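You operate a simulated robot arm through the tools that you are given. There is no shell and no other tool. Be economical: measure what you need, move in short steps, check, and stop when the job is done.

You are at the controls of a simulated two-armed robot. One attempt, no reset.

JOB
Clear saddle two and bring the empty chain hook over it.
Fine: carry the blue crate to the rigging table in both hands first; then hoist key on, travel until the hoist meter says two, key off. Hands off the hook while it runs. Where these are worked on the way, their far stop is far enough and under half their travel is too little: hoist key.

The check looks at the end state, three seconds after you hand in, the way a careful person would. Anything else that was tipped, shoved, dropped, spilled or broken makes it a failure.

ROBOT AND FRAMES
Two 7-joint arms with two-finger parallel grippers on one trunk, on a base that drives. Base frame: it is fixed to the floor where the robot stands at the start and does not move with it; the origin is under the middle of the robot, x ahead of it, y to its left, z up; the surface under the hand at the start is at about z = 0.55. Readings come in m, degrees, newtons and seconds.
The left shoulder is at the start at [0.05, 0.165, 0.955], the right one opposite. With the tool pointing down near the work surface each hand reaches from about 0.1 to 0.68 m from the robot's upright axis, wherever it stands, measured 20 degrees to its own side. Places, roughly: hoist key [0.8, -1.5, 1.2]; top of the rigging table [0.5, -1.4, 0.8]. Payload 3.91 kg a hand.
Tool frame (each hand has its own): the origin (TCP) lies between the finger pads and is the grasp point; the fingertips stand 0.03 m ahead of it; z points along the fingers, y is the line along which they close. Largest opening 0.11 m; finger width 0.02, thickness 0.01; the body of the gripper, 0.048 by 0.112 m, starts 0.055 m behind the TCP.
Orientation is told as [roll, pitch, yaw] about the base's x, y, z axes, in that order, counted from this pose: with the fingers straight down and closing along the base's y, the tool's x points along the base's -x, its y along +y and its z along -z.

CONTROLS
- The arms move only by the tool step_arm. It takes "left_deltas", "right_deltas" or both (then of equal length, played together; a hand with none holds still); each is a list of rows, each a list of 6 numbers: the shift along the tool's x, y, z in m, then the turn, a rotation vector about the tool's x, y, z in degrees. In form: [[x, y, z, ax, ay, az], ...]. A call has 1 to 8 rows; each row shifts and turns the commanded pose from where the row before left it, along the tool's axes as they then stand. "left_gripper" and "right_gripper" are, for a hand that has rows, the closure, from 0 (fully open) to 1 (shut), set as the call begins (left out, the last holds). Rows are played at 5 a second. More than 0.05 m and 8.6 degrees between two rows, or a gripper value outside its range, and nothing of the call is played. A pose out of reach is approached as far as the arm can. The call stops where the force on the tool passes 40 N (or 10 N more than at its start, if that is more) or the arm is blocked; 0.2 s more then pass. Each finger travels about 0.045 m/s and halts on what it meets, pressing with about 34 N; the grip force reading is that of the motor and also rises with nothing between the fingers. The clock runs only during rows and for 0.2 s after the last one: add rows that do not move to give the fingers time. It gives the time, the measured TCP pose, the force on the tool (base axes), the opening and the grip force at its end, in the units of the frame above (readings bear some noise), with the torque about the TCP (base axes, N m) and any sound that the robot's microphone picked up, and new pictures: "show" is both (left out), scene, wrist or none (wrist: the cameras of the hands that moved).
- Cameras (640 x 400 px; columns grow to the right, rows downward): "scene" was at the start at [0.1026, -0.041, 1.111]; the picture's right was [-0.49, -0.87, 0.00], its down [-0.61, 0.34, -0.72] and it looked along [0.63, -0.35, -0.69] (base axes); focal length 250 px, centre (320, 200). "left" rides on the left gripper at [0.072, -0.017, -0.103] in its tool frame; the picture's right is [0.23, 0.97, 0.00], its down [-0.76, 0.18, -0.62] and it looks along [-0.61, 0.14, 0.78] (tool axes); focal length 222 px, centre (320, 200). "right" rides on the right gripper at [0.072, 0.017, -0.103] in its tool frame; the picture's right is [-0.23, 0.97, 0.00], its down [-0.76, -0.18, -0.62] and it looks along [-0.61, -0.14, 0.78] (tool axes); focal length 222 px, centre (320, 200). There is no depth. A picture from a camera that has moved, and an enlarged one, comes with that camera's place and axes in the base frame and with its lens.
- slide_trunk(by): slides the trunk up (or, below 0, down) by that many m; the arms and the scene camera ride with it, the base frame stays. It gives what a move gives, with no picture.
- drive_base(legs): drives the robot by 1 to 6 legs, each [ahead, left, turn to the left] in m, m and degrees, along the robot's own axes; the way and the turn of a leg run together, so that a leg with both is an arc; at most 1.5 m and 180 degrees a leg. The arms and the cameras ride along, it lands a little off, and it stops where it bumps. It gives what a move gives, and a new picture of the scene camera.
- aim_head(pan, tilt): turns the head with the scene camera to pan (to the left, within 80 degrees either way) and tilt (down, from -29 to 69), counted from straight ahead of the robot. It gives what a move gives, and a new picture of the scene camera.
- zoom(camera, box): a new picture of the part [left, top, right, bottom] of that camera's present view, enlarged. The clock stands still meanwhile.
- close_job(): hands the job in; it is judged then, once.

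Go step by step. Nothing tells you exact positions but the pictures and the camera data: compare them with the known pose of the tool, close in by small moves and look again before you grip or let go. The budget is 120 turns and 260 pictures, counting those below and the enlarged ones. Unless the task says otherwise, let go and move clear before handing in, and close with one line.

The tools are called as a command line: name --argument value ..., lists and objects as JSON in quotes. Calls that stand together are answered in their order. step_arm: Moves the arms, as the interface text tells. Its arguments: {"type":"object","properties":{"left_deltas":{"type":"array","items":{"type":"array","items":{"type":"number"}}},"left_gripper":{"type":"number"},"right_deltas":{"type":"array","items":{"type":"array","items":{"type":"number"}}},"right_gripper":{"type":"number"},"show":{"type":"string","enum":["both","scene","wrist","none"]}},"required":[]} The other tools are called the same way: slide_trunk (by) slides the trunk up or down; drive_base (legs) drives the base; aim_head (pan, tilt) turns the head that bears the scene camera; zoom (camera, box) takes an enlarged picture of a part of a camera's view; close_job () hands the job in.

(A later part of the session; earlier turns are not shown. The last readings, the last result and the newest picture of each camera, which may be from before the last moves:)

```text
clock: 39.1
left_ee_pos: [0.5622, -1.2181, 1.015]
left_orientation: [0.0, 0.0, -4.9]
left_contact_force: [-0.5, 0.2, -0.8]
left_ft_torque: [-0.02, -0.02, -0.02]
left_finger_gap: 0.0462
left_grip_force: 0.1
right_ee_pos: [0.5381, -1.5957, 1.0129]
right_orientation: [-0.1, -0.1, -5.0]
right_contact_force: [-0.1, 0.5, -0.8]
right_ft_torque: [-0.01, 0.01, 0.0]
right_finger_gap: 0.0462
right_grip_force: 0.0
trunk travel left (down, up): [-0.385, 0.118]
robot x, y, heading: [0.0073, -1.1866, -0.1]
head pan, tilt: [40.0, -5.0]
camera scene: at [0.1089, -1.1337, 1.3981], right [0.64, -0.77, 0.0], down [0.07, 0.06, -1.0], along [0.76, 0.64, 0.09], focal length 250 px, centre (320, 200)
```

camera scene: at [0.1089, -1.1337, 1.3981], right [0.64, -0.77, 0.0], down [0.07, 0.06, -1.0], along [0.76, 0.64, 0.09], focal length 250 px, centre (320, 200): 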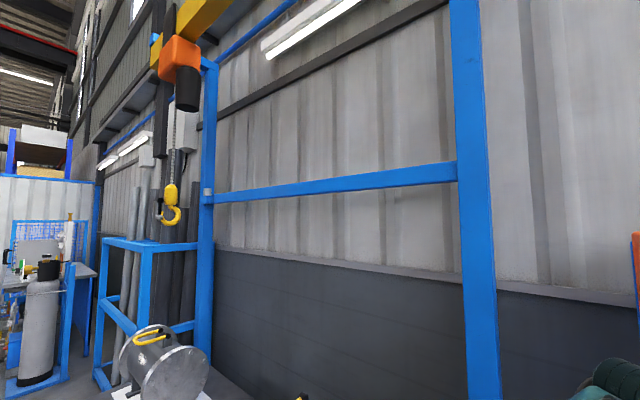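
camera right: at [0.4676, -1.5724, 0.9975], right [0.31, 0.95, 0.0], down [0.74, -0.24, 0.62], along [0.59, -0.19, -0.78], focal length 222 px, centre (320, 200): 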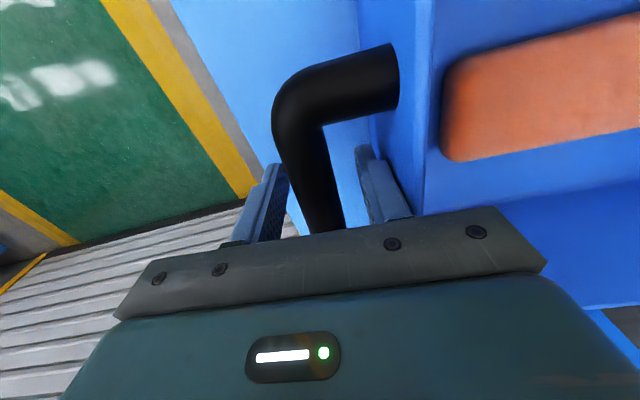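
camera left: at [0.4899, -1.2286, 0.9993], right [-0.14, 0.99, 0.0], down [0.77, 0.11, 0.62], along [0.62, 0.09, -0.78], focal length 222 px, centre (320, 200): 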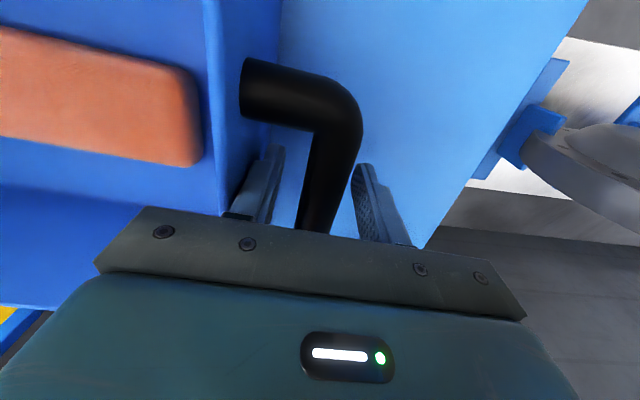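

The key sits near (0.80, -1.50, 1.18). The hook hangs far left on the rail and the green lever box is at about (0.74, -1.13). I raise the right hand and start pitching it to point at the panel.

step_arm --right_deltas '[[0, 0, -0.05, 0, 0, -5], [0, 0, -0.05, 0, 0, 0], [0, 0, 0, 0, -8.5, 0], [0, 0, 0, 0, -8.5, 0], [0, 0, 0, 0, -8.5, 0], [0, 0, 0, 0, -8.5, 0], [0, 0, 0, 0, -8.5, 0], [0, 0, 0, 0, -8.5, 0]]' --show "none"

aim_head --pan -22 --tilt 15

step_arm --right_deltas '[[0, 0, 0, 0, -8.5, 0], [0, 0, 0, 0, -8.5, 0], [0, 0, 0, 0, -8.5, 0], [0, 0, 0, 0, -8.5, 0], [0, 0, 0, 0, -5, 0], [0, 0, 0, 0, 0, 0]]'

```text
clock: 40.9
left_ee_pos: [0.5609, -1.2181, 1.0141]
left_orientation: [0.1, 0.0, -4.8]
left_contact_force: [0.1, -0.4, 0.1]
left_ft_torque: [-0.02, -0.01, 0.01]
left_finger_gap: 0.046
left_grip_force: 0.0
right_ee_pos: [0.5371, -1.594, 1.1146]
right_orientation: [0.1, -51.2, -0.1]
right_contact_force: [-0.8, -0.3, 0.4]
right_ft_torque: [0.0, 0.01, 0.0]
right_finger_gap: 0.0463
right_grip_force: 0.0
trunk travel left (down, up): [-0.385, 0.118]
robot x, y, heading: [0.0142, -1.1882, -0.0]
head pan, tilt: [40.0, -5.0]
```

```text
clock: 42.2
left_ee_pos: [0.5617, -1.2178, 1.0137]
left_orientation: [0.0, 0.0, -4.9]
left_contact_force: [0.9, 0.1, 0.2]
left_ft_torque: [-0.01, 0.02, -0.02]
left_finger_gap: 0.0462
left_grip_force: 0.0
right_ee_pos: [0.538, -1.595, 1.115]
right_orientation: [-0.1, -50.9, 0.0]
right_contact_force: [-0.7, -0.1, 0.8]
right_ft_torque: [0.03, -0.02, 0.03]
right_finger_gap: 0.0463
right_grip_force: 0.0
trunk travel left (down, up): [-0.385, 0.118]
robot x, y, heading: [0.0133, -1.1883, -0.1]
head pan, tilt: [-22.0, 15.0]
camera scene: at [0.1285, -1.2249, 1.3663], right [-0.37, -0.93, 0.0], down [-0.24, 0.1, -0.97], along [0.9, -0.36, -0.26], focal length 250 px, centre (320, 200)
```

scene: 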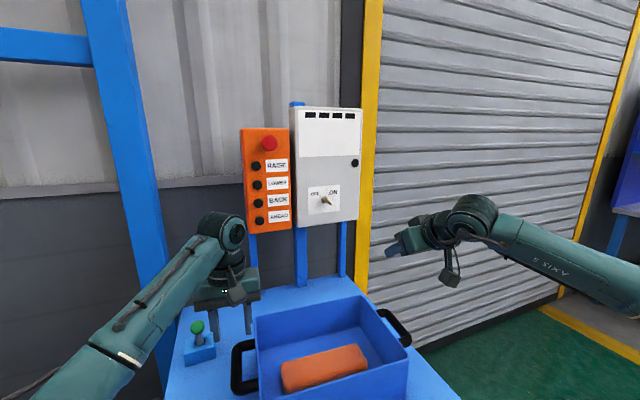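

```text
clock: 43.6
left_ee_pos: [0.5614, -1.2172, 1.0149]
left_orientation: [0.2, 0.1, -4.9]
left_contact_force: [0.5, -0.4, -0.1]
left_ft_torque: [0.0, 0.02, -0.01]
left_finger_gap: 0.0463
left_grip_force: 0.0
right_ee_pos: [0.5378, -1.5947, 1.1119]
right_orientation: [-93.8, -89.9, 93.8]
right_contact_force: [0.5, -0.1, -0.3]
right_ft_torque: [0.01, -0.01, -0.02]
right_finger_gap: 0.0462
right_grip_force: 0.1
trunk travel left (down, up): [-0.385, 0.118]
robot x, y, heading: [0.0104, -1.1914, -0.0]
head pan, tilt: [-22.0, 15.0]
camera scene: at [0.1289, -1.2249, 1.3662], right [-0.37, -0.93, 0.0], down [-0.24, 0.1, -0.97], along [0.9, -0.36, -0.26], focal length 250 px, centre (320, 200)
camera right: at [0.4349, -1.5783, 1.0405], right [0.0, 0.97, 0.23], down [-0.62, -0.18, 0.76], along [0.78, -0.14, 0.61], focal length 222 px, centre (320, 200)
```

scene: 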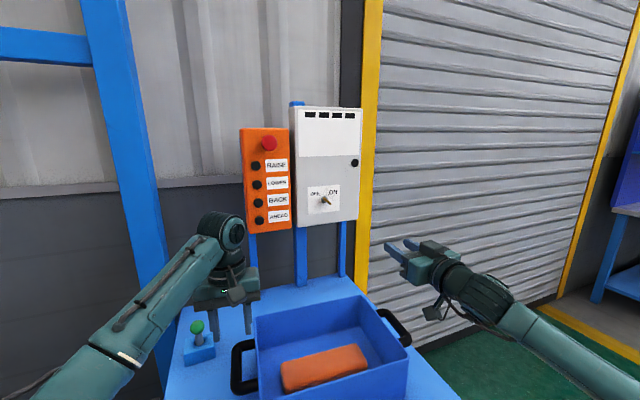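
right: 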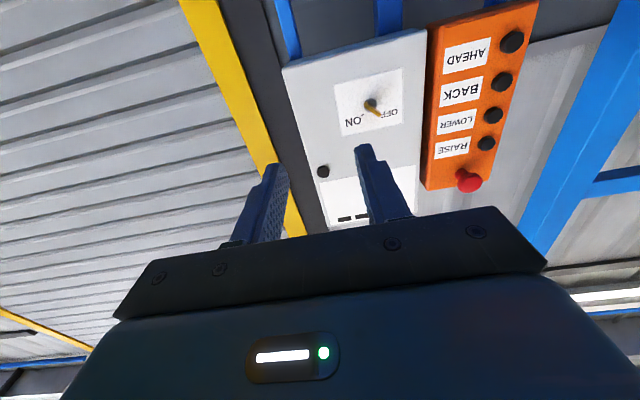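

The right hand now points level at the panel. I zoom in on the key from both views.

zoom --camera "right" --box '[330, 60, 430, 140]'

zoom --camera "scene" --box '[280, 170, 376, 230]'

```text
5.00 times, centred on (380, 100) of right
camera zoom: at [0.4349, -1.5783, 1.0405], right [0.0, 0.97, 0.23], down [-0.62, -0.18, 0.76], along [0.78, -0.14, 0.61], focal length 1111 px, centre (20, 700)
```

zoom: 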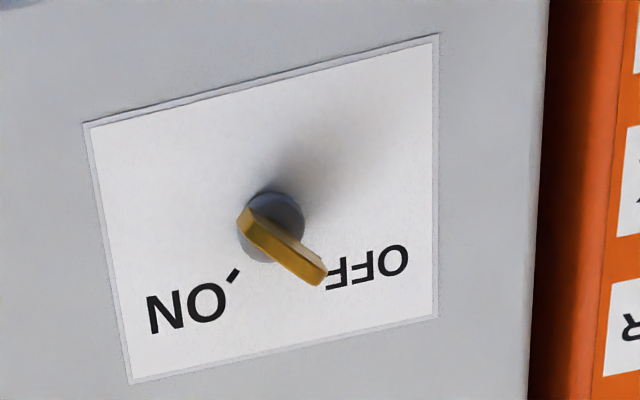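

```text
6.67 times, centred on (328, 200) of scene
camera zoom: at [0.1289, -1.2249, 1.3662], right [-0.37, -0.93, 0.0], down [-0.24, 0.1, -0.97], along [0.9, -0.36, -0.26], focal length 1664 px, centre (267, 200)
```

zoom: 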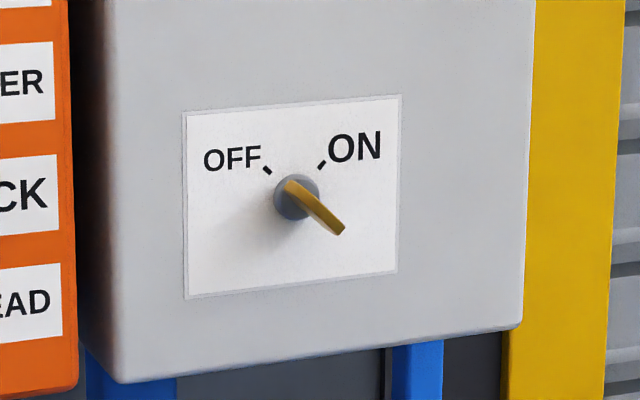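

The key's flat bow is centred near (0.81, -1.52, 1.166) and lies along the OFF mark, so it is off. I move in front of it and roll the hand -45° so the fingers close across the bow.

step_arm --right_deltas '[[-0.027, 0.0375, 0.03, 0, 0, -7.5], [-0.054, 0.0, 0.0, 0, 0, 0]]' --show "none"

```text
refused: row 1 steps farther than a row can; nothing moved
```

That row was too long, so I split it.

step_arm --right_deltas '[[-0.018, 0.025, 0.03, 0, 0, 0], [-0.018, 0.025, 0.03, 0, 0, 0], [-0.018, 0.025, 0.03, 0, 0, 0], [0, 0, 0.03, 0, 0, -8], [0, 0, 0.03, 0, 0, -8], [0, 0, 0, 0, 0, -8.5], [0, 0, 0, 0, 0, -8.5], [0, 0, 0, 0, 0, -8.5]]'

```text
clock: 45.4
left_ee_pos: [0.5613, -1.2181, 1.0141]
left_orientation: [0.1, 0.0, -4.9]
left_contact_force: [-1.1, 0.1, -0.8]
left_ft_torque: [0.04, 0.04, -0.01]
left_finger_gap: 0.0463
left_grip_force: 0.1
right_ee_pos: [0.679, -1.5553, 1.1432]
right_orientation: [-89.3, -58.3, 89.1]
right_contact_force: [-0.7, 0.8, -0.7]
right_ft_torque: [0.0, 0.01, 0.01]
right_finger_gap: 0.0462
right_grip_force: 0.1
right hand out of reach, approached as far as the arm can: row 7, 8
trunk travel left (down, up): [-0.385, 0.118]
robot x, y, heading: [0.0124, -1.1896, -0.1]
head pan, tilt: [-22.0, 15.0]
camera scene: at [0.1282, -1.2253, 1.3663], right [-0.37, -0.93, 0.0], down [-0.24, 0.1, -0.97], along [0.9, -0.36, -0.26], focal length 250 px, centre (320, 200)
camera right: at [0.5761, -1.5792, 1.0732], right [0.0, 0.95, -0.32], down [-0.62, 0.25, 0.74], along [0.79, 0.19, 0.59], focal length 222 px, centre (320, 200)
```

scene: 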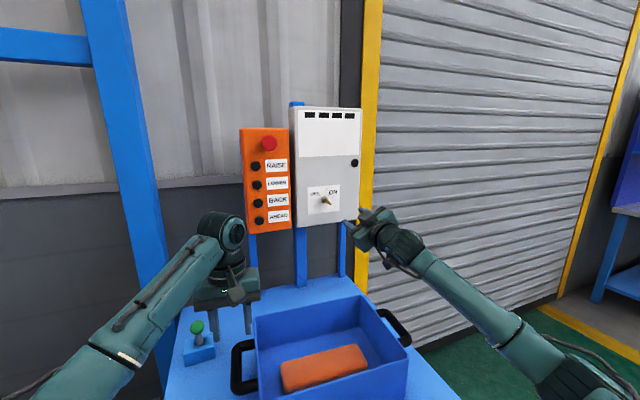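
right: 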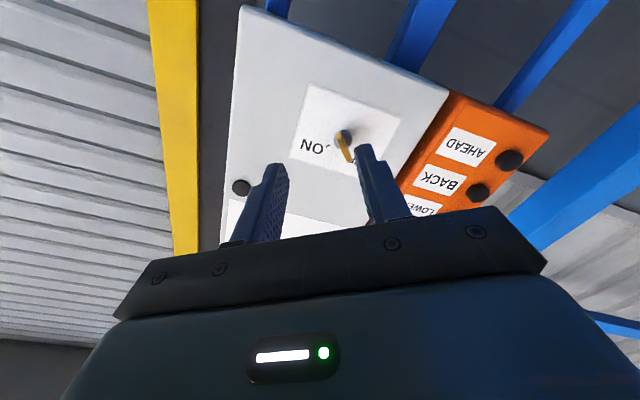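

The arm is near its reach limit, so the base must come closer. I pull the hand back a bit and look down to see the gap to the table.

step_arm --right_deltas '[[0, 0, -0.04, 0, 0, 0], [0, 0, -0.04, 0, 0, 0], [0, 0, -0.04, 0, 0, 0]]' --show "none"

aim_head --pan 0 --tilt 69

aim_head --pan -60 --tilt 69

```text
clock: 46.2
left_ee_pos: [0.5602, -1.2182, 1.0156]
left_orientation: [0.0, 0.0, -4.8]
left_contact_force: [-0.4, -0.1, -0.1]
left_ft_torque: [-0.01, -0.01, 0.0]
left_finger_gap: 0.046
left_grip_force: 0.1
right_ee_pos: [0.5615, -1.5567, 1.1453]
right_orientation: [-89.5, -58.3, 89.2]
right_contact_force: [0.4, -0.3, 0.3]
right_ft_torque: [0.04, 0.0, 0.01]
right_finger_gap: 0.0463
right_grip_force: 0.0
trunk travel left (down, up): [-0.385, 0.118]
robot x, y, heading: [0.0122, -1.1905, 0.0]
head pan, tilt: [-22.0, 15.0]
```

```text
clock: 47.5
left_ee_pos: [0.562, -1.2174, 1.0141]
left_orientation: [0.0, 0.1, -4.9]
left_contact_force: [-0.3, 0.0, 0.0]
left_ft_torque: [0.0, -0.03, -0.02]
left_finger_gap: 0.0462
left_grip_force: 0.1
right_ee_pos: [0.5616, -1.5565, 1.1447]
right_orientation: [-89.4, -58.3, 89.1]
right_contact_force: [0.2, -0.3, -0.2]
right_ft_torque: [0.01, 0.01, 0.01]
right_finger_gap: 0.0463
right_grip_force: 0.1
trunk travel left (down, up): [-0.385, 0.118]
robot x, y, heading: [0.0104, -1.1893, 0.2]
head pan, tilt: [0.0, 68.8]
camera scene: at [0.0978, -1.19, 1.2906], right [0.0, -1.0, 0.0], down [-0.93, 0.0, -0.36], along [0.36, 0.0, -0.93], focal length 250 px, centre (320, 200)
```

scene: 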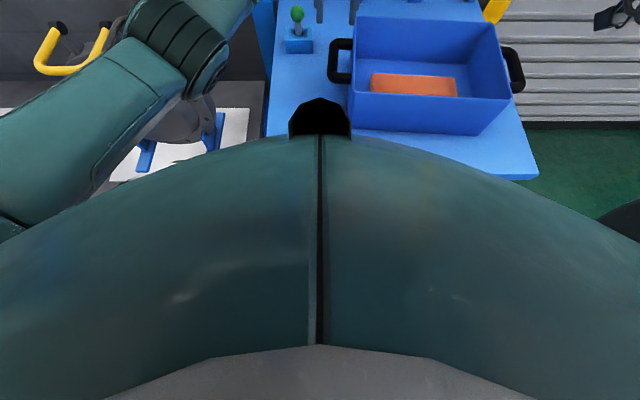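

```text
clock: 48.8
left_ee_pos: [0.5622, -1.2181, 1.014]
left_orientation: [0.2, -0.1, -4.9]
left_contact_force: [-0.2, 0.3, 0.1]
left_ft_torque: [0.02, 0.0, 0.04]
left_finger_gap: 0.0461
left_grip_force: 0.0
right_ee_pos: [0.5612, -1.5564, 1.1448]
right_orientation: [-89.5, -58.3, 89.3]
right_contact_force: [0.0, -0.7, -0.3]
right_ft_torque: [0.0, 0.01, 0.0]
right_finger_gap: 0.0461
right_grip_force: 0.1
trunk travel left (down, up): [-0.385, 0.118]
robot x, y, heading: [0.0115, -1.1886, 0.2]
head pan, tilt: [-60.0, 68.8]
camera scene: at [0.0698, -1.2383, 1.2906], right [-0.87, -0.5, 0.0], down [-0.47, 0.81, -0.36], along [0.18, -0.31, -0.93], focal length 250 px, centre (320, 200)
```

scene: 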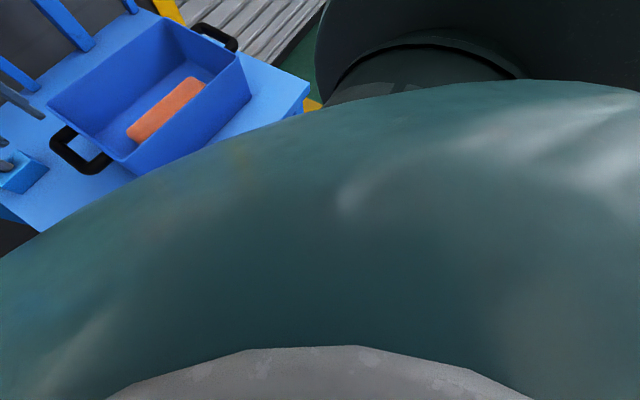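

I can't see the base edge, so rather than push in I will strafe right and turn left, which brings the right shoulder forward. First I retract the right hand and lift the left one.

step_arm --right_deltas '[[0, 0, -0.04, 0, 0, 0], [0, 0, -0.04, 0, 0, 0], [0, 0, -0.04, 0, 0, 0], [0, 0, -0.04, 0, 0, 0]]' --left_deltas '[[0, 0, -0.03, 0, 0, 5], [0.02, 0, -0.03, 0, 0, 0], [0.04, 0, 0, 0, 0, 0], [0.04, 0, 0, 0, 0, 0]]' --show "none"

drive_base --legs '[[0, -0.26, 0], [0, 0, 40]]'

aim_head --pan -50 --tilt 25

```text
clock: 49.8
left_ee_pos: [0.4637, -1.1974, 1.0758]
left_orientation: [0.0, 0.1, -9.8]
left_contact_force: [-0.1, -0.4, 0.9]
left_ft_torque: [0.03, -0.02, -0.02]
left_finger_gap: 0.0461
left_grip_force: 0.1
right_ee_pos: [0.4174, -1.5716, 1.1451]
right_orientation: [-89.5, -58.4, 89.3]
right_contact_force: [-0.1, -1.0, -0.8]
right_ft_torque: [-0.03, 0.04, -0.01]
right_finger_gap: 0.0463
right_grip_force: 0.1
right hand out of reach, approached as far as the arm can: row 4
trunk travel left (down, up): [-0.385, 0.118]
robot x, y, heading: [0.0089, -1.1886, 0.1]
head pan, tilt: [-60.0, 68.8]
```

```text
clock: 54.5
left_ee_pos: [0.3634, -1.1589, 1.0757]
left_orientation: [0.1, -0.1, 30.3]
left_contact_force: [-0.1, 0.1, 0.2]
left_ft_torque: [0.02, 0.01, -0.01]
left_finger_gap: 0.0463
left_grip_force: 0.1
right_ee_pos: [0.5695, -1.4734, 1.1446]
right_orientation: [-89.5, -58.3, 129.3]
right_contact_force: [0.0, -0.9, -0.2]
right_ft_torque: [0.0, 0.04, -0.01]
right_finger_gap: 0.0461
right_grip_force: 0.0
trunk travel left (down, up): [-0.385, 0.118]
robot x, y, heading: [0.0122, -1.4458, 39.9]
head pan, tilt: [-60.0, 68.8]
camera scene: at [0.0884, -1.4456, 1.2906], right [-0.34, -0.94, 0.0], down [-0.88, 0.32, -0.36], along [0.34, -0.12, -0.93], focal length 250 px, centre (320, 200)
```

scene: 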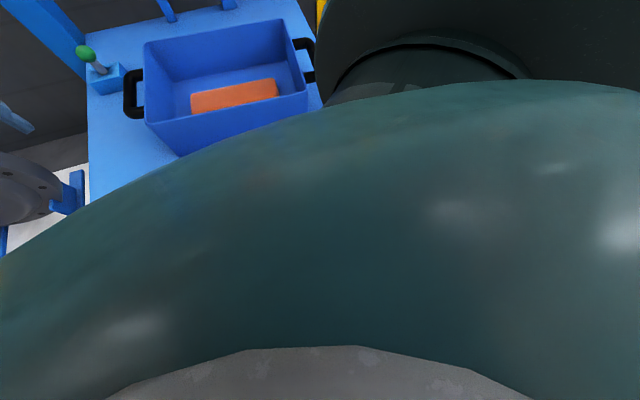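

```text
clock: 55.6
left_ee_pos: [0.3639, -1.16, 1.0766]
left_orientation: [0.1, 0.0, 30.3]
left_contact_force: [0.5, -0.1, 0.6]
left_ft_torque: [0.01, 0.01, -0.04]
left_finger_gap: 0.0461
left_grip_force: 0.0
right_ee_pos: [0.5697, -1.474, 1.1446]
right_orientation: [-89.4, -58.4, 129.3]
right_contact_force: [-0.3, -0.1, 0.2]
right_ft_torque: [0.02, 0.02, 0.0]
right_finger_gap: 0.0466
right_grip_force: 0.0
trunk travel left (down, up): [-0.385, 0.118]
robot x, y, heading: [0.0125, -1.4453, 40.3]
head pan, tilt: [-50.0, 25.0]
camera scene: at [0.1267, -1.4425, 1.3499], right [-0.17, -0.99, 0.0], down [-0.42, 0.07, -0.91], along [0.89, -0.15, -0.42], focal length 250 px, centre (320, 200)
```

scene: 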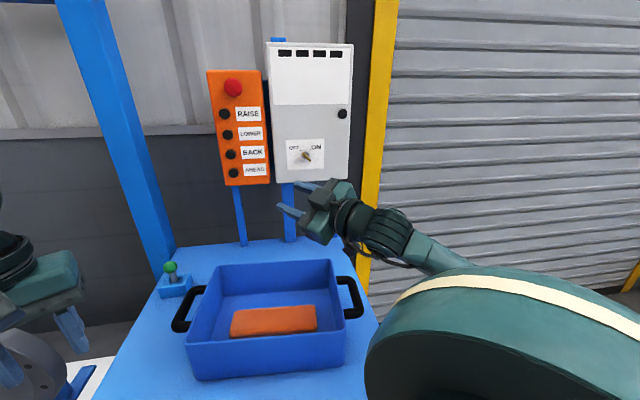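

Now the shoulder is close enough. I turn the right hand back to point straight along +x and finish the roll to -45°.

step_arm --right_deltas '[[0, 0, 0, 6.8, 4.2, 0], [0, 0, 0, 6.8, 4.2, 0], [0, 0, 0, 6.8, 4.2, 0], [0, 0, 0, 6.8, 4.2, 0], [0, 0, 0, 6.8, 4.2, 0], [0, 0, 0, 0, 0, -6.6], [0, 0, 0, 0, 0, -6.6], [0, 0, 0, 0, 0, 0]]'

```text
clock: 57.4
left_ee_pos: [0.3626, -1.1586, 1.0766]
left_orientation: [0.1, -0.1, 30.3]
left_contact_force: [-0.2, -0.3, -0.6]
left_ft_torque: [0.02, 0.0, 0.0]
left_finger_gap: 0.0464
left_grip_force: 0.0
right_ee_pos: [0.5906, -1.4714, 1.1524]
right_orientation: [-89.0, -58.3, 117.5]
right_contact_force: [-0.3, 0.0, 0.6]
right_ft_torque: [0.02, -0.02, 0.01]
right_finger_gap: 0.046
right_grip_force: 0.1
right hand out of reach, approached as far as the arm can: row 1, 2, 3, 4, 5, 6, 7
trunk travel left (down, up): [-0.385, 0.118]
robot x, y, heading: [0.0119, -1.4435, 40.1]
head pan, tilt: [-50.0, 25.0]
camera scene: at [0.1267, -1.4425, 1.35], right [-0.17, -0.99, 0.0], down [-0.42, 0.07, -0.91], along [0.89, -0.15, -0.42], focal length 250 px, centre (320, 200)
camera right: at [0.5112, -1.5423, 1.0829], right [-0.45, 0.83, -0.32], down [-0.66, -0.07, 0.75], along [0.6, 0.55, 0.58], focal length 222 px, centre (320, 200)
```

scene: 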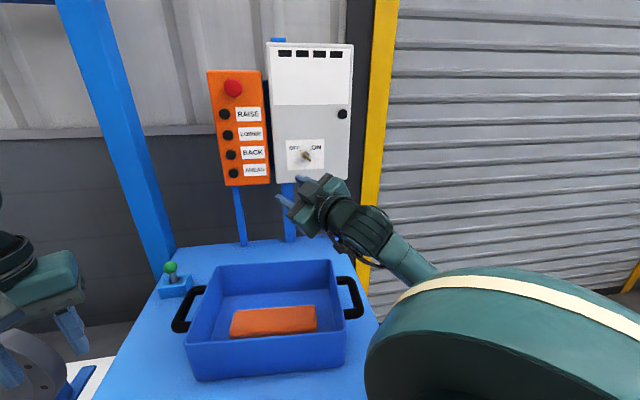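
right: 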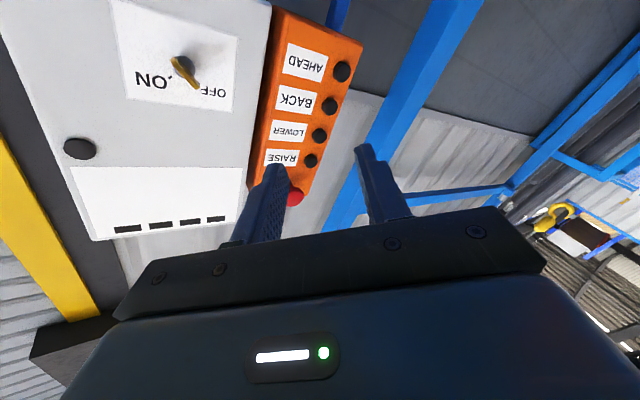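

The arm hits a roll limit at about -32°, not a reach limit. The grip line is the same at +135°, so I roll the other way and see.

step_arm --right_deltas '[[0, 0, 0, 0, 0, 8.5], [0, 0, 0, 0, 0, 8.5], [0, 0, 0, 0, 0, 8.5], [0, 0, 0, 0, 0, 8.5], [0, 0, 0, 0, 0, 8.5], [0, 0, 0, 0, 0, 8.5], [0, 0, 0, 0, 0, 8.5], [0, 0, 0, 0, 0, 8.5]]' --show "none"

step_arm --right_deltas '[[0, 0, 0, 0, 0, 8.5], [0, 0, 0, 0, 0, 8.5], [0, 0, 0, 0, 0, 8.5], [0, 0, 0, 0, 0, 8.5], [0, 0, 0, 0, 0, 8.5], [0, 0, 0, 0, 0, 8.5], [0, 0, 0, 0, 0, 8.5], [0, 0, 0, 0, 0, 8.5]]' --show "none"

```text
clock: 59.2
left_ee_pos: [0.3634, -1.1589, 1.0749]
left_orientation: [0.1, -0.1, 30.3]
left_contact_force: [-0.5, 0.1, -0.4]
left_ft_torque: [0.01, -0.01, 0.0]
left_finger_gap: 0.046
left_grip_force: 0.0
right_ee_pos: [0.5907, -1.4706, 1.1523]
right_orientation: [89.0, -53.6, -60.7]
right_contact_force: [0.6, 0.1, -0.4]
right_ft_torque: [-0.02, -0.03, 0.03]
right_finger_gap: 0.0463
right_grip_force: 0.1
trunk travel left (down, up): [-0.385, 0.118]
robot x, y, heading: [0.0135, -1.4444, 40.1]
head pan, tilt: [-50.0, 25.0]
```

```text
clock: 61.0
left_ee_pos: [0.3627, -1.1588, 1.0743]
left_orientation: [0.0, 0.0, 30.2]
left_contact_force: [0.6, 0.2, -0.7]
left_ft_torque: [-0.04, 0.0, -0.01]
left_finger_gap: 0.0465
left_grip_force: 0.1
right_ee_pos: [0.5909, -1.4729, 1.1523]
right_orientation: [89.5, 14.5, -61.6]
right_contact_force: [-0.9, 0.6, 0.4]
right_ft_torque: [-0.02, 0.0, 0.01]
right_finger_gap: 0.0463
right_grip_force: 0.1
trunk travel left (down, up): [-0.385, 0.118]
robot x, y, heading: [0.0083, -1.4421, 39.8]
head pan, tilt: [-50.0, 25.0]
```

Rolling positive is free. I straighten the heading to +x, then continue the roll to 135°.

step_arm --right_deltas '[[0, 0, 0, -1.72, -6.9, 0], [0, 0, 0, -1.72, -6.9, 0], [0, 0, 0, -1.72, -6.9, 0], [0, 0, 0, -1.72, -6.9, 0], [0, 0, 0, 0, 0, 7.75], [0, 0, 0, 0, 0, 7.75], [0, 0, 0, 0, 0, 7.75], [0, 0, 0, 0, 0, 7.75]]' --show "none"

step_arm --right_deltas '[[0, 0, 0, 0, 0, 8.5], [0, 0, 0, 0, 0, 8.5], [0, 0, 0, 0, 0, 8.5], [0, 0, 0, 0, 0, 8.5], [0, 0, 0, 0, 0, 8.5], [0, 0, 0, 0, 0, 8.5], [0, 0, 0, 0, 0, 8.5], [0, 0, 0, 0, 0, 8.5]]' --show "none"

step_arm --right_deltas '[[0, 0, 0, 0, 0, 8.5], [0, 0, 0, 0, 0, 8.5], [0, 0, 0, 0, 0, 8]]'

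```text
clock: 62.8
left_ee_pos: [0.3618, -1.1601, 1.0754]
left_orientation: [0.1, 0.0, 30.3]
left_contact_force: [0.5, 0.2, -0.3]
left_ft_torque: [0.0, -0.04, 0.0]
left_finger_gap: 0.0462
left_grip_force: 0.1
right_ee_pos: [0.6067, -1.5276, 1.1353]
right_orientation: [93.0, 45.9, -73.8]
right_contact_force: [0.0, -0.2, 0.8]
right_ft_torque: [0.02, 0.03, 0.04]
right_finger_gap: 0.0461
right_grip_force: 0.0
right hand out of reach, approached as far as the arm can: row 1, 2, 3, 4, 5
trunk travel left (down, up): [-0.385, 0.118]
robot x, y, heading: [0.0143, -1.4472, 40.1]
head pan, tilt: [-50.0, 25.0]
```

```text
clock: 64.6
left_ee_pos: [0.3639, -1.1585, 1.0763]
left_orientation: [0.1, 0.0, 30.3]
left_contact_force: [-0.4, 0.6, -0.3]
left_ft_torque: [0.0, 0.0, 0.0]
left_finger_gap: 0.0462
left_grip_force: 0.1
right_ee_pos: [0.6075, -1.5277, 1.1345]
right_orientation: [-95.2, 66.1, 99.4]
right_contact_force: [-0.3, 0.6, 0.0]
right_ft_torque: [0.02, 0.0, 0.03]
right_finger_gap: 0.0463
right_grip_force: 0.0
trunk travel left (down, up): [-0.385, 0.118]
robot x, y, heading: [0.0147, -1.4439, 40.3]
head pan, tilt: [-50.0, 25.0]
```

```text
clock: 65.4
left_ee_pos: [0.3632, -1.1592, 1.0756]
left_orientation: [0.0, 0.0, 30.3]
left_contact_force: [-0.8, -0.4, 0.0]
left_ft_torque: [-0.02, 0.02, 0.01]
left_finger_gap: 0.0462
left_grip_force: 0.0
right_ee_pos: [0.6067, -1.5306, 1.1368]
right_orientation: [-93.0, 41.9, 101.9]
right_contact_force: [-0.2, 0.0, 0.5]
right_ft_torque: [-0.02, -0.04, 0.0]
right_finger_gap: 0.046
right_grip_force: 0.1
trunk travel left (down, up): [-0.385, 0.118]
robot x, y, heading: [0.0106, -1.4472, 40.2]
head pan, tilt: [-50.0, 25.0]
camera scene: at [0.1268, -1.4428, 1.35], right [-0.17, -0.99, 0.0], down [-0.42, 0.07, -0.91], along [0.89, -0.15, -0.42], focal length 250 px, centre (320, 200)
camera right: at [0.5213, -1.6185, 1.1681], right [0.15, -0.46, -0.88], down [-0.75, 0.52, -0.4], along [0.64, 0.72, -0.27], focal length 222 px, centre (320, 200)
```

scene: 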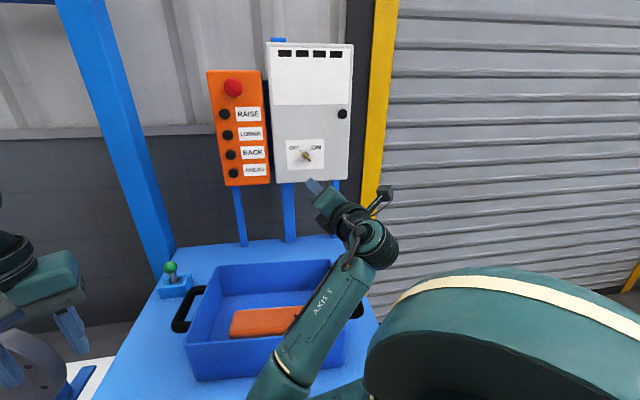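
right: 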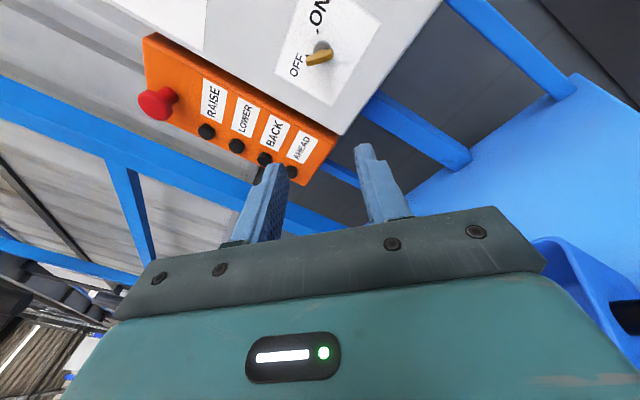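

Full roll from 135° to beyond 225° is possible. I roll back toward 135° while moving forward, which also straightens the arm and raises the elbow off the crate.

step_arm --right_deltas '[[0, 0, 0.008, 0, 0, -8.5], [0, 0, 0.008, 0, 0, -8.5], [0, 0, 0.008, 0, 0, -8.5], [0, 0, 0.008, 0, 0, -8.5], [0, 0, 0.008, 0, 0, -8.5], [0, 0, 0.008, 0, 0, -8.5], [0, 0, 0.008, 0, 0, -8.5], [0, 0, 0.008, 0, 0, -8.5]]' --show "none"

step_arm --right_deltas '[[0, 0, 0, 0, 0, -8.5], [0, 0, 0, 0, 0, -8.5], [0, 0, 0, 0, 0, -8.5], [0, 0, 0, 0, 0, 0]]'

```text
clock: 67.2
left_ee_pos: [0.3636, -1.1585, 1.0758]
left_orientation: [0.1, 0.0, 30.3]
left_contact_force: [0.0, 0.3, 0.1]
left_ft_torque: [-0.01, 0.0, 0.0]
left_finger_gap: 0.0462
left_grip_force: 0.1
right_ee_pos: [0.6663, -1.5164, 1.1234]
right_orientation: [97.3, 69.7, -69.6]
right_contact_force: [0.5, 0.0, 0.8]
right_ft_torque: [-0.03, 0.0, 0.01]
right_finger_gap: 0.0463
right_grip_force: 0.0
right hand out of reach, approached as far as the arm can: row 2, 5, 7
trunk travel left (down, up): [-0.385, 0.118]
robot x, y, heading: [0.012, -1.4476, 40.3]
head pan, tilt: [-50.0, 25.0]
```

```text
clock: 68.2
left_ee_pos: [0.3634, -1.1592, 1.0757]
left_orientation: [0.2, 0.0, 30.3]
left_contact_force: [0.4, 0.4, -0.3]
left_ft_torque: [-0.03, 0.02, -0.01]
left_finger_gap: 0.0462
left_grip_force: 0.1
right_ee_pos: [0.6664, -1.5175, 1.123]
right_orientation: [93.7, 44.6, -74.0]
right_contact_force: [0.2, 0.3, 0.8]
right_ft_torque: [-0.01, -0.02, 0.04]
right_finger_gap: 0.0464
right_grip_force: 0.0
trunk travel left (down, up): [-0.385, 0.118]
robot x, y, heading: [0.0143, -1.4448, 40.1]
head pan, tilt: [-50.0, 25.0]
camera scene: at [0.1267, -1.4425, 1.35], right [-0.17, -0.99, 0.0], down [-0.42, 0.07, -0.91], along [0.89, -0.15, -0.42], focal length 250 px, centre (320, 200)
camera right: at [0.5548, -1.5032, 1.1822], right [0.17, -0.83, 0.53], down [-0.48, -0.54, -0.69], along [0.86, -0.14, -0.49], focal length 222 px, centre (320, 200)
```

scene: 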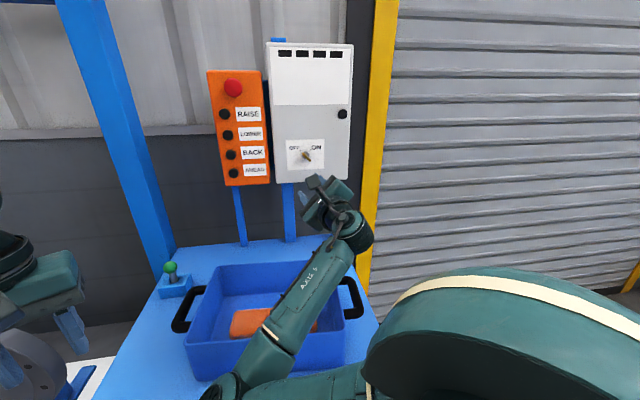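
right: 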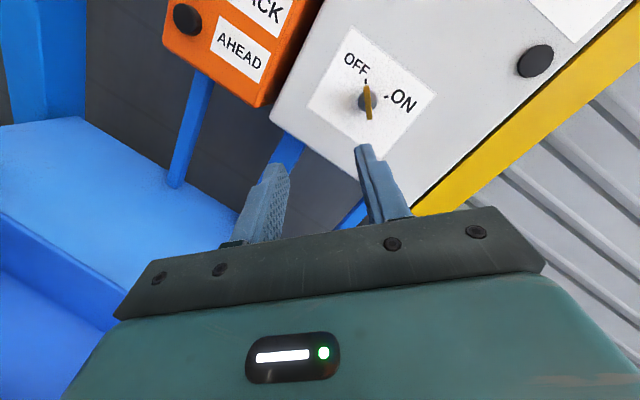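

The key now appears upright between the fingers' line at 135°. I raise the trunk for elbow clearance, bring the hand back to key height, and try to remove the remaining 13° heading.

slide_trunk --by 0.1

step_arm --right_deltas '[[-0.0242, -0.0172, 0.015, 0, 0, 0], [-0.0242, -0.0172, 0.015, 0, 0, 0], [0, 0, 0, -3.8, -5.66, 0], [0, 0, 0, -3.8, -5.66, 0], [0, 0, 0, 0, 0, 0]]'

```text
clock: 69.5
left_ee_pos: [0.3629, -1.1588, 1.1754]
left_orientation: [0.3, 0.0, 30.3]
left_contact_force: [-0.5, 0.6, -1.0]
left_ft_torque: [0.02, -0.02, 0.04]
left_finger_gap: 0.0464
left_grip_force: 0.1
right_ee_pos: [0.6655, -1.5154, 1.2224]
right_orientation: [93.7, 44.6, -74.1]
right_contact_force: [0.0, -0.6, -0.4]
right_ft_torque: [0.0, -0.03, 0.0]
right_finger_gap: 0.0462
right_grip_force: 0.1
trunk travel left (down, up): [-0.485, 0.018]
robot x, y, heading: [0.0114, -1.4435, 40.3]
head pan, tilt: [-50.0, 25.0]
```

```text
clock: 70.7
left_ee_pos: [0.3635, -1.1583, 1.1754]
left_orientation: [0.0, 0.0, 30.3]
left_contact_force: [0.1, 0.1, -0.4]
left_ft_torque: [0.01, -0.02, 0.0]
left_finger_gap: 0.0464
left_grip_force: 0.1
right_ee_pos: [0.7134, -1.541, 1.15]
right_orientation: [90.6, 44.5, -89.1]
right_contact_force: [-0.4, -0.1, -0.1]
right_ft_torque: [0.02, 0.03, 0.01]
right_finger_gap: 0.046
right_grip_force: 0.0
right hand out of reach, approached as far as the arm can: row 4
trunk travel left (down, up): [-0.485, 0.018]
robot x, y, heading: [0.016, -1.4478, 40.3]
head pan, tilt: [-50.0, 25.0]
camera scene: at [0.1261, -1.4419, 1.4501], right [-0.17, -0.99, 0.0], down [-0.42, 0.07, -0.91], along [0.89, -0.15, -0.42], focal length 250 px, centre (320, 200)
camera right: at [0.609, -1.5024, 1.2121], right [0.0, -0.84, 0.53], down [-0.61, -0.42, -0.67], along [0.79, -0.33, -0.52], focal length 222 px, centre (320, 200)
```

scene: 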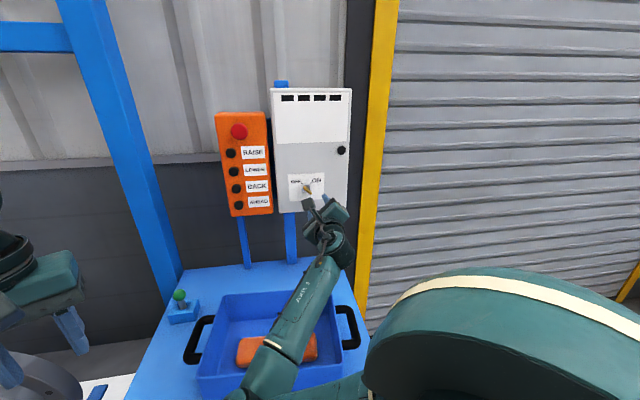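
right: 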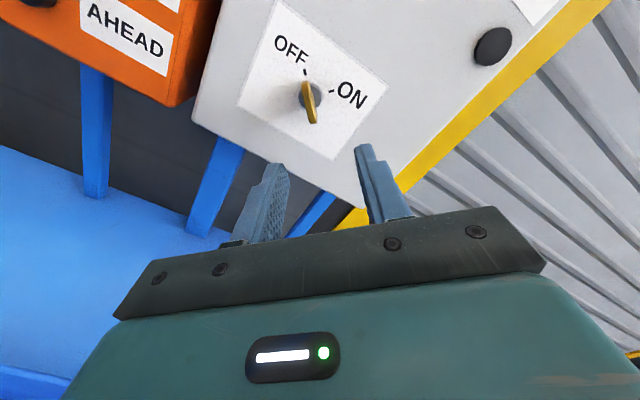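

The bow is where I predicted: (0.81, -1.52, 1.166). I line up on its axis and approach to just short of it.

step_arm --right_deltas '[[0.0131, -0.0017, 0, 0, 0, 0], [0.0131, -0.0016, 0, 0, 0, 0], [0, 0, 0.02, 0, 0, 0], [0, 0, 0, 0, 0, 0]]'

zoom --camera "right" --box '[220, 50, 420, 210]'

zoom --camera "scene" --box '[260, 150, 380, 240]'

```text
clock: 71.7
left_ee_pos: [0.3628, -1.1581, 1.1758]
left_orientation: [0.1, 0.0, 30.3]
left_contact_force: [-0.1, -0.6, 0.0]
left_ft_torque: [-0.02, 0.01, 0.04]
left_finger_gap: 0.0462
left_grip_force: 0.1
right_ee_pos: [0.7431, -1.5325, 1.1484]
right_orientation: [89.3, 45.6, -89.8]
right_contact_force: [-0.6, -0.4, 0.4]
right_ft_torque: [-0.03, 0.01, 0.02]
right_finger_gap: 0.046
right_grip_force: 0.1
right hand out of reach, approached as far as the arm can: row 1, 2
trunk travel left (down, up): [-0.485, 0.018]
robot x, y, heading: [0.0082, -1.4438, 40.2]
head pan, tilt: [-50.0, 25.0]
camera scene: at [0.1264, -1.4427, 1.4501], right [-0.17, -0.99, 0.0], down [-0.42, 0.07, -0.91], along [0.89, -0.15, -0.42], focal length 250 px, centre (320, 200)
camera right: at [0.6392, -1.4959, 1.2128], right [0.02, -0.85, 0.52], down [-0.62, -0.42, -0.66], along [0.78, -0.31, -0.54], focal length 222 px, centre (320, 200)
```

scene: 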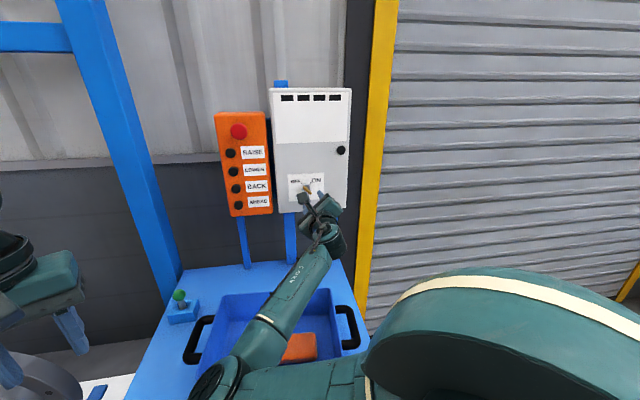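
right: 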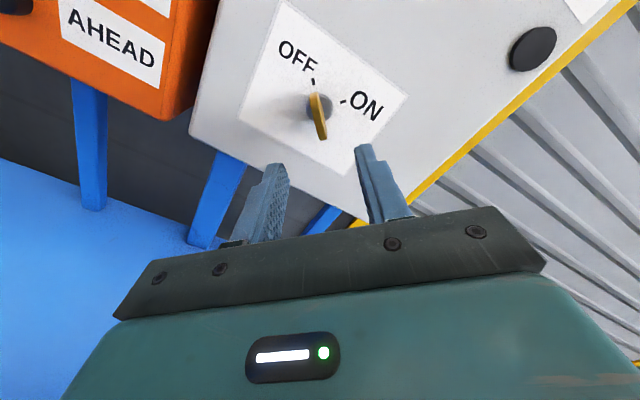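

```text
2.50 times, centred on (320, 130) of right
camera zoom: at [0.6392, -1.4959, 1.2128], right [0.02, -0.85, 0.52], down [-0.62, -0.42, -0.66], along [0.78, -0.31, -0.54], focal length 555 px, centre (320, 375)
```

zoom: 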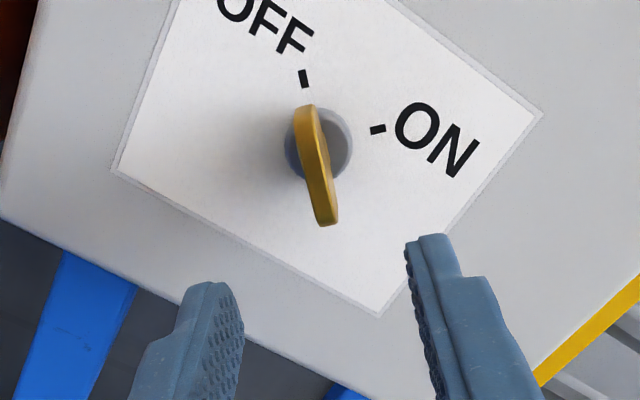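

```text
4.44 times, centred on (320, 195) of scene
camera zoom: at [0.1264, -1.4427, 1.4501], right [-0.17, -0.99, 0.0], down [-0.42, 0.07, -0.91], along [0.89, -0.15, -0.42], focal length 1110 px, centre (320, 222)
```

zoom: 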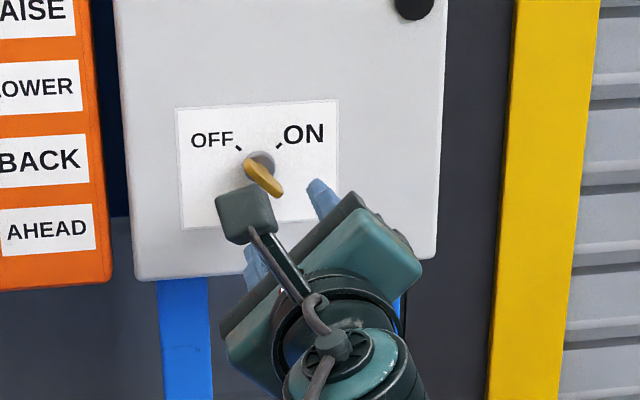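

The wrist joints, not reach, limit me in this turned stance. I retract the hand and go to a straighter stance (heading about 10°), where pointing forward was easy.

step_arm --right_deltas '[[0, 0, -0.04, 0, 0, 0], [0, 0, -0.04, 0, 0, 0], [0, 0, -0.04, 0, 0, 0], [0, 0, -0.04, 0, 0, 0]]' --show "none"

drive_base --legs '[[0, 0, -30], [0.01, 0.165, 0]]'

aim_head --pan -28 --tilt 25

```text
clock: 72.7
left_ee_pos: [0.3629, -1.1585, 1.1765]
left_orientation: [0.1, -0.1, 30.3]
left_contact_force: [0.6, -0.1, 0.3]
left_ft_torque: [-0.03, 0.0, 0.0]
left_finger_gap: 0.0465
left_grip_force: 0.0
right_ee_pos: [0.6233, -1.5553, 1.2228]
right_orientation: [109.1, 53.5, -74.5]
right_contact_force: [0.3, 0.5, 0.2]
right_ft_torque: [0.01, 0.0, 0.02]
right_finger_gap: 0.0465
right_grip_force: 0.2
right hand out of reach, approached as far as the arm can: row 1, 2, 3, 4
trunk travel left (down, up): [-0.485, 0.018]
robot x, y, heading: [0.011, -1.4418, 40.4]
head pan, tilt: [-50.0, 25.0]
stopped in row 4 (right hand): the arm was blocked; the commanded pose is now the measured one
```

```text
clock: 76.3
left_ee_pos: [0.4426, -1.2142, 1.1751]
left_orientation: [0.1, 0.0, -0.4]
left_contact_force: [-0.7, 0.0, 0.7]
left_ft_torque: [0.03, -0.01, -0.03]
left_finger_gap: 0.0461
left_grip_force: 0.1
right_ee_pos: [0.4639, -1.687, 1.2235]
right_orientation: [109.0, 53.5, -105.3]
right_contact_force: [0.0, -0.3, 0.5]
right_ft_torque: [-0.01, -0.01, -0.05]
right_finger_gap: 0.0465
right_grip_force: 0.1
trunk travel left (down, up): [-0.485, 0.018]
robot x, y, heading: [-0.0053, -1.2803, 9.4]
head pan, tilt: [-50.0, 25.0]
camera scene: at [0.0949, -1.336, 1.45], right [-0.65, -0.76, 0.0], down [-0.32, 0.27, -0.91], along [0.69, -0.59, -0.42], focal length 250 px, centre (320, 200)
```

scene: 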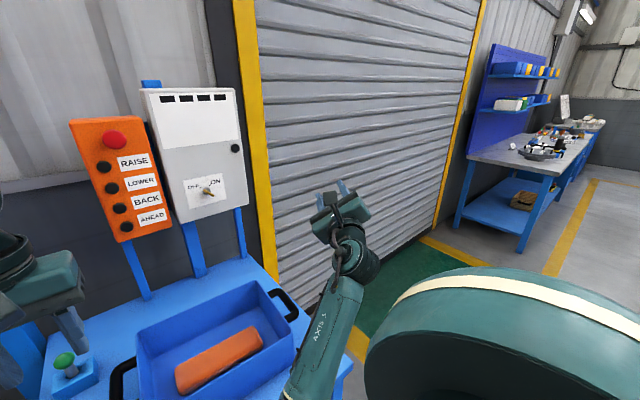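

```text
clock: 77.1
left_ee_pos: [0.4424, -1.2132, 1.1761]
left_orientation: [0.0, 0.0, -0.4]
left_contact_force: [-0.8, 0.3, 0.1]
left_ft_torque: [0.0, -0.02, -0.01]
left_finger_gap: 0.0462
left_grip_force: 0.0
right_ee_pos: [0.4652, -1.6887, 1.2238]
right_orientation: [109.1, 53.5, -105.2]
right_contact_force: [0.8, 0.3, -0.3]
right_ft_torque: [-0.01, 0.0, 0.01]
right_finger_gap: 0.046
right_grip_force: 0.1
trunk travel left (down, up): [-0.485, 0.018]
robot x, y, heading: [-0.0052, -1.2781, 9.6]
head pan, tilt: [-28.0, 25.0]
camera scene: at [0.1123, -1.3058, 1.45], right [-0.32, -0.95, 0.0], down [-0.4, 0.13, -0.91], along [0.86, -0.29, -0.42], focal length 250 px, centre (320, 200)
```

scene: 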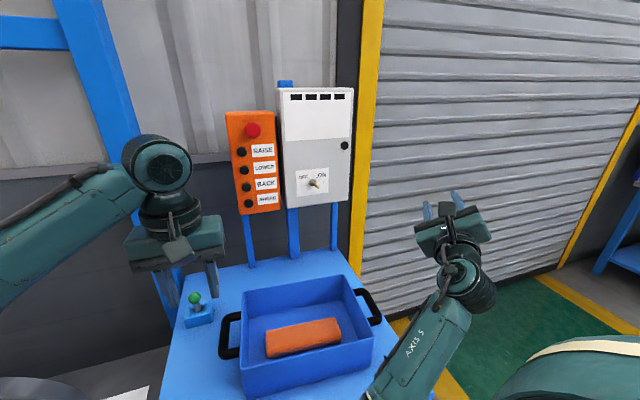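

I rotate the hand to point along +x again at 135° roll and check.

step_arm --right_deltas '[[0, 0, 0, 7.8, 2.35, 0], [0, 0, 0, 7.8, 2.35, 0], [0, 0, 0, 7.8, 2.35, 0], [0, 0, 0, 7.7, 2.35, 0], [0, 0, 0, 0, 0, -7], [0, 0, 0, 0, 0, 0]]' --show "none"

```text
clock: 78.5
left_ee_pos: [0.4416, -1.2143, 1.1754]
left_orientation: [0.2, -0.1, -0.4]
left_contact_force: [-0.4, -0.5, 0.6]
left_ft_torque: [-0.02, 0.01, -0.01]
left_finger_gap: 0.0462
left_grip_force: 0.0
right_ee_pos: [0.464, -1.6887, 1.2235]
right_orientation: [89.8, 45.0, -90.1]
right_contact_force: [-0.2, 1.4, 0.1]
right_ft_torque: [0.02, 0.04, 0.0]
right_finger_gap: 0.0461
right_grip_force: 0.0
trunk travel left (down, up): [-0.485, 0.018]
robot x, y, heading: [-0.0024, -1.2818, 9.9]
head pan, tilt: [-28.0, 25.0]
```

Orientation is exact now. I move in front of the key.

step_arm --right_deltas '[[0.01126, -0.0229, 0.0394, 0, 0, 0], [0.01126, -0.0229, 0.0394, 0, 0, 0], [0.01126, -0.0229, 0.0394, 0, 0, 0], [0.01126, -0.0229, 0.0394, 0, 0, 0], [0.01126, -0.0229, 0.0394, 0, 0, 0], [0.01126, -0.0229, 0.0394, 0, 0, 0], [0.01126, -0.0229, 0.0394, 0, 0, 0], [0, 0, 0, 0, 0, 0]]'

zoom --camera "right" --box '[220, 50, 420, 210]'

```text
clock: 80.3
left_ee_pos: [0.4431, -1.2153, 1.1759]
left_orientation: [0.1, 0.0, -0.4]
left_contact_force: [0.6, -0.1, 0.4]
left_ft_torque: [-0.06, -0.02, 0.01]
left_finger_gap: 0.046
left_grip_force: 0.0
right_ee_pos: [0.7423, -1.5192, 1.1644]
right_orientation: [90.0, 45.0, -90.0]
right_contact_force: [0.5, -0.5, 0.4]
right_ft_torque: [-0.01, 0.01, 0.0]
right_finger_gap: 0.0459
right_grip_force: 0.1
trunk travel left (down, up): [-0.485, 0.018]
robot x, y, heading: [-0.0075, -1.2836, 9.6]
head pan, tilt: [-28.0, 25.0]
camera scene: at [0.1119, -1.3061, 1.4501], right [-0.32, -0.95, 0.0], down [-0.4, 0.13, -0.91], along [0.86, -0.29, -0.42], focal length 250 px, centre (320, 200)
camera right: at [0.6385, -1.48, 1.2281], right [0.0, -0.85, 0.53], down [-0.62, -0.41, -0.66], along [0.78, -0.33, -0.53], focal length 222 px, centre (320, 200)
```

scene: 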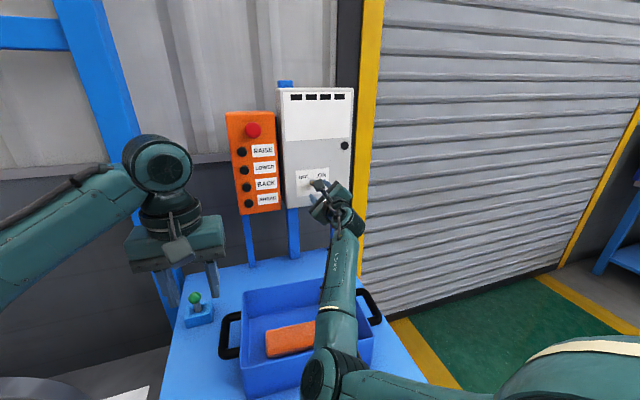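
right: 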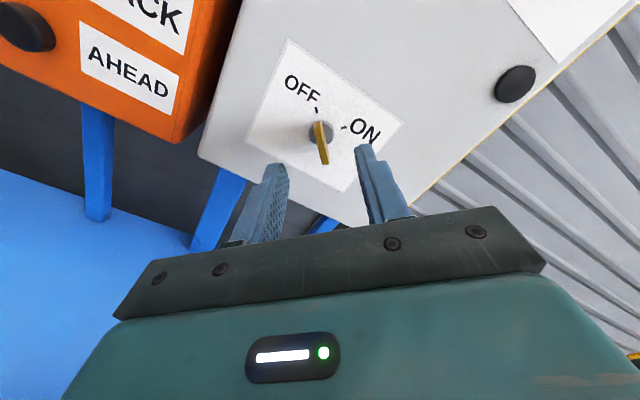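

```text
2.50 times, centred on (320, 130) of right
camera zoom: at [0.6385, -1.48, 1.2281], right [0.0, -0.85, 0.53], down [-0.62, -0.41, -0.66], along [0.78, -0.33, -0.53], focal length 555 px, centre (320, 375)
```

zoom: 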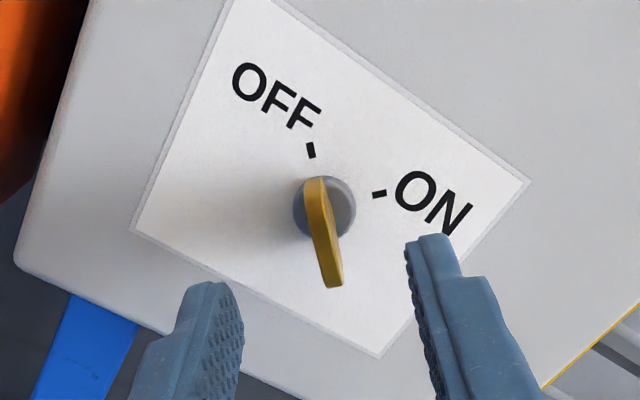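

The key is centred between the fingers. I move 45 mm forward and close on the bow.

step_arm --right_deltas '[[0.001, 0, 0.015, 0, 0, 0], [0, 0, 0.015, 0, 0, 0], [0, 0, 0.015, 0, 0, 0], [0, 0, 0, 0, 0, 0]]' --show "wrist"

zoom --camera "right" --box '[220, 90, 420, 250]'

```text
clock: 81.3
left_ee_pos: [0.443, -1.2151, 1.1756]
left_orientation: [0.1, 0.1, -0.5]
left_contact_force: [-0.3, 0.2, -0.2]
left_ft_torque: [0.01, 0.0, 0.0]
left_finger_gap: 0.0463
left_grip_force: 0.1
right_ee_pos: [0.7868, -1.5181, 1.165]
right_orientation: [90.0, 45.0, -90.1]
right_contact_force: [-0.7, 0.2, -0.9]
right_ft_torque: [0.0, 0.01, -0.03]
right_finger_gap: 0.046
right_grip_force: 0.0
trunk travel left (down, up): [-0.485, 0.018]
robot x, y, heading: [-0.0033, -1.2783, 9.3]
head pan, tilt: [-28.0, 25.0]
camera right: at [0.6831, -1.4787, 1.2289], right [0.0, -0.85, 0.53], down [-0.62, -0.41, -0.66], along [0.78, -0.33, -0.53], focal length 222 px, centre (320, 200)
```

right: 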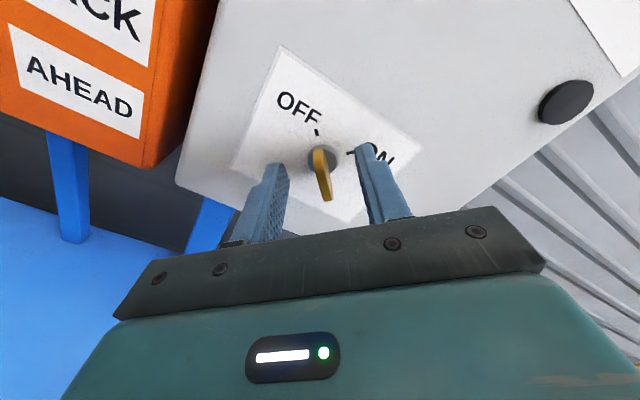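

```text
2.50 times, centred on (320, 170) of right
camera zoom: at [0.6831, -1.4787, 1.2289], right [0.0, -0.85, 0.53], down [-0.62, -0.41, -0.66], along [0.78, -0.33, -0.53], focal length 555 px, centre (320, 275)
```

zoom: 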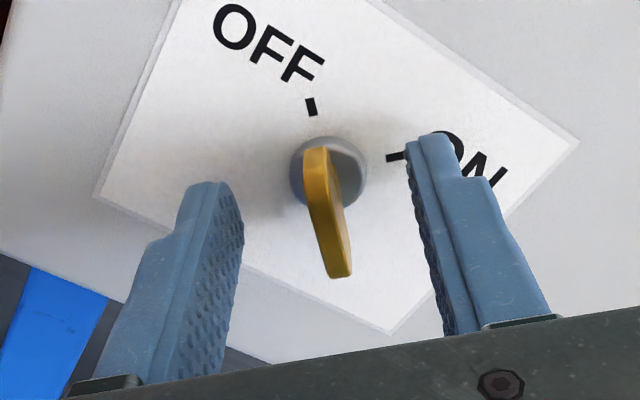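

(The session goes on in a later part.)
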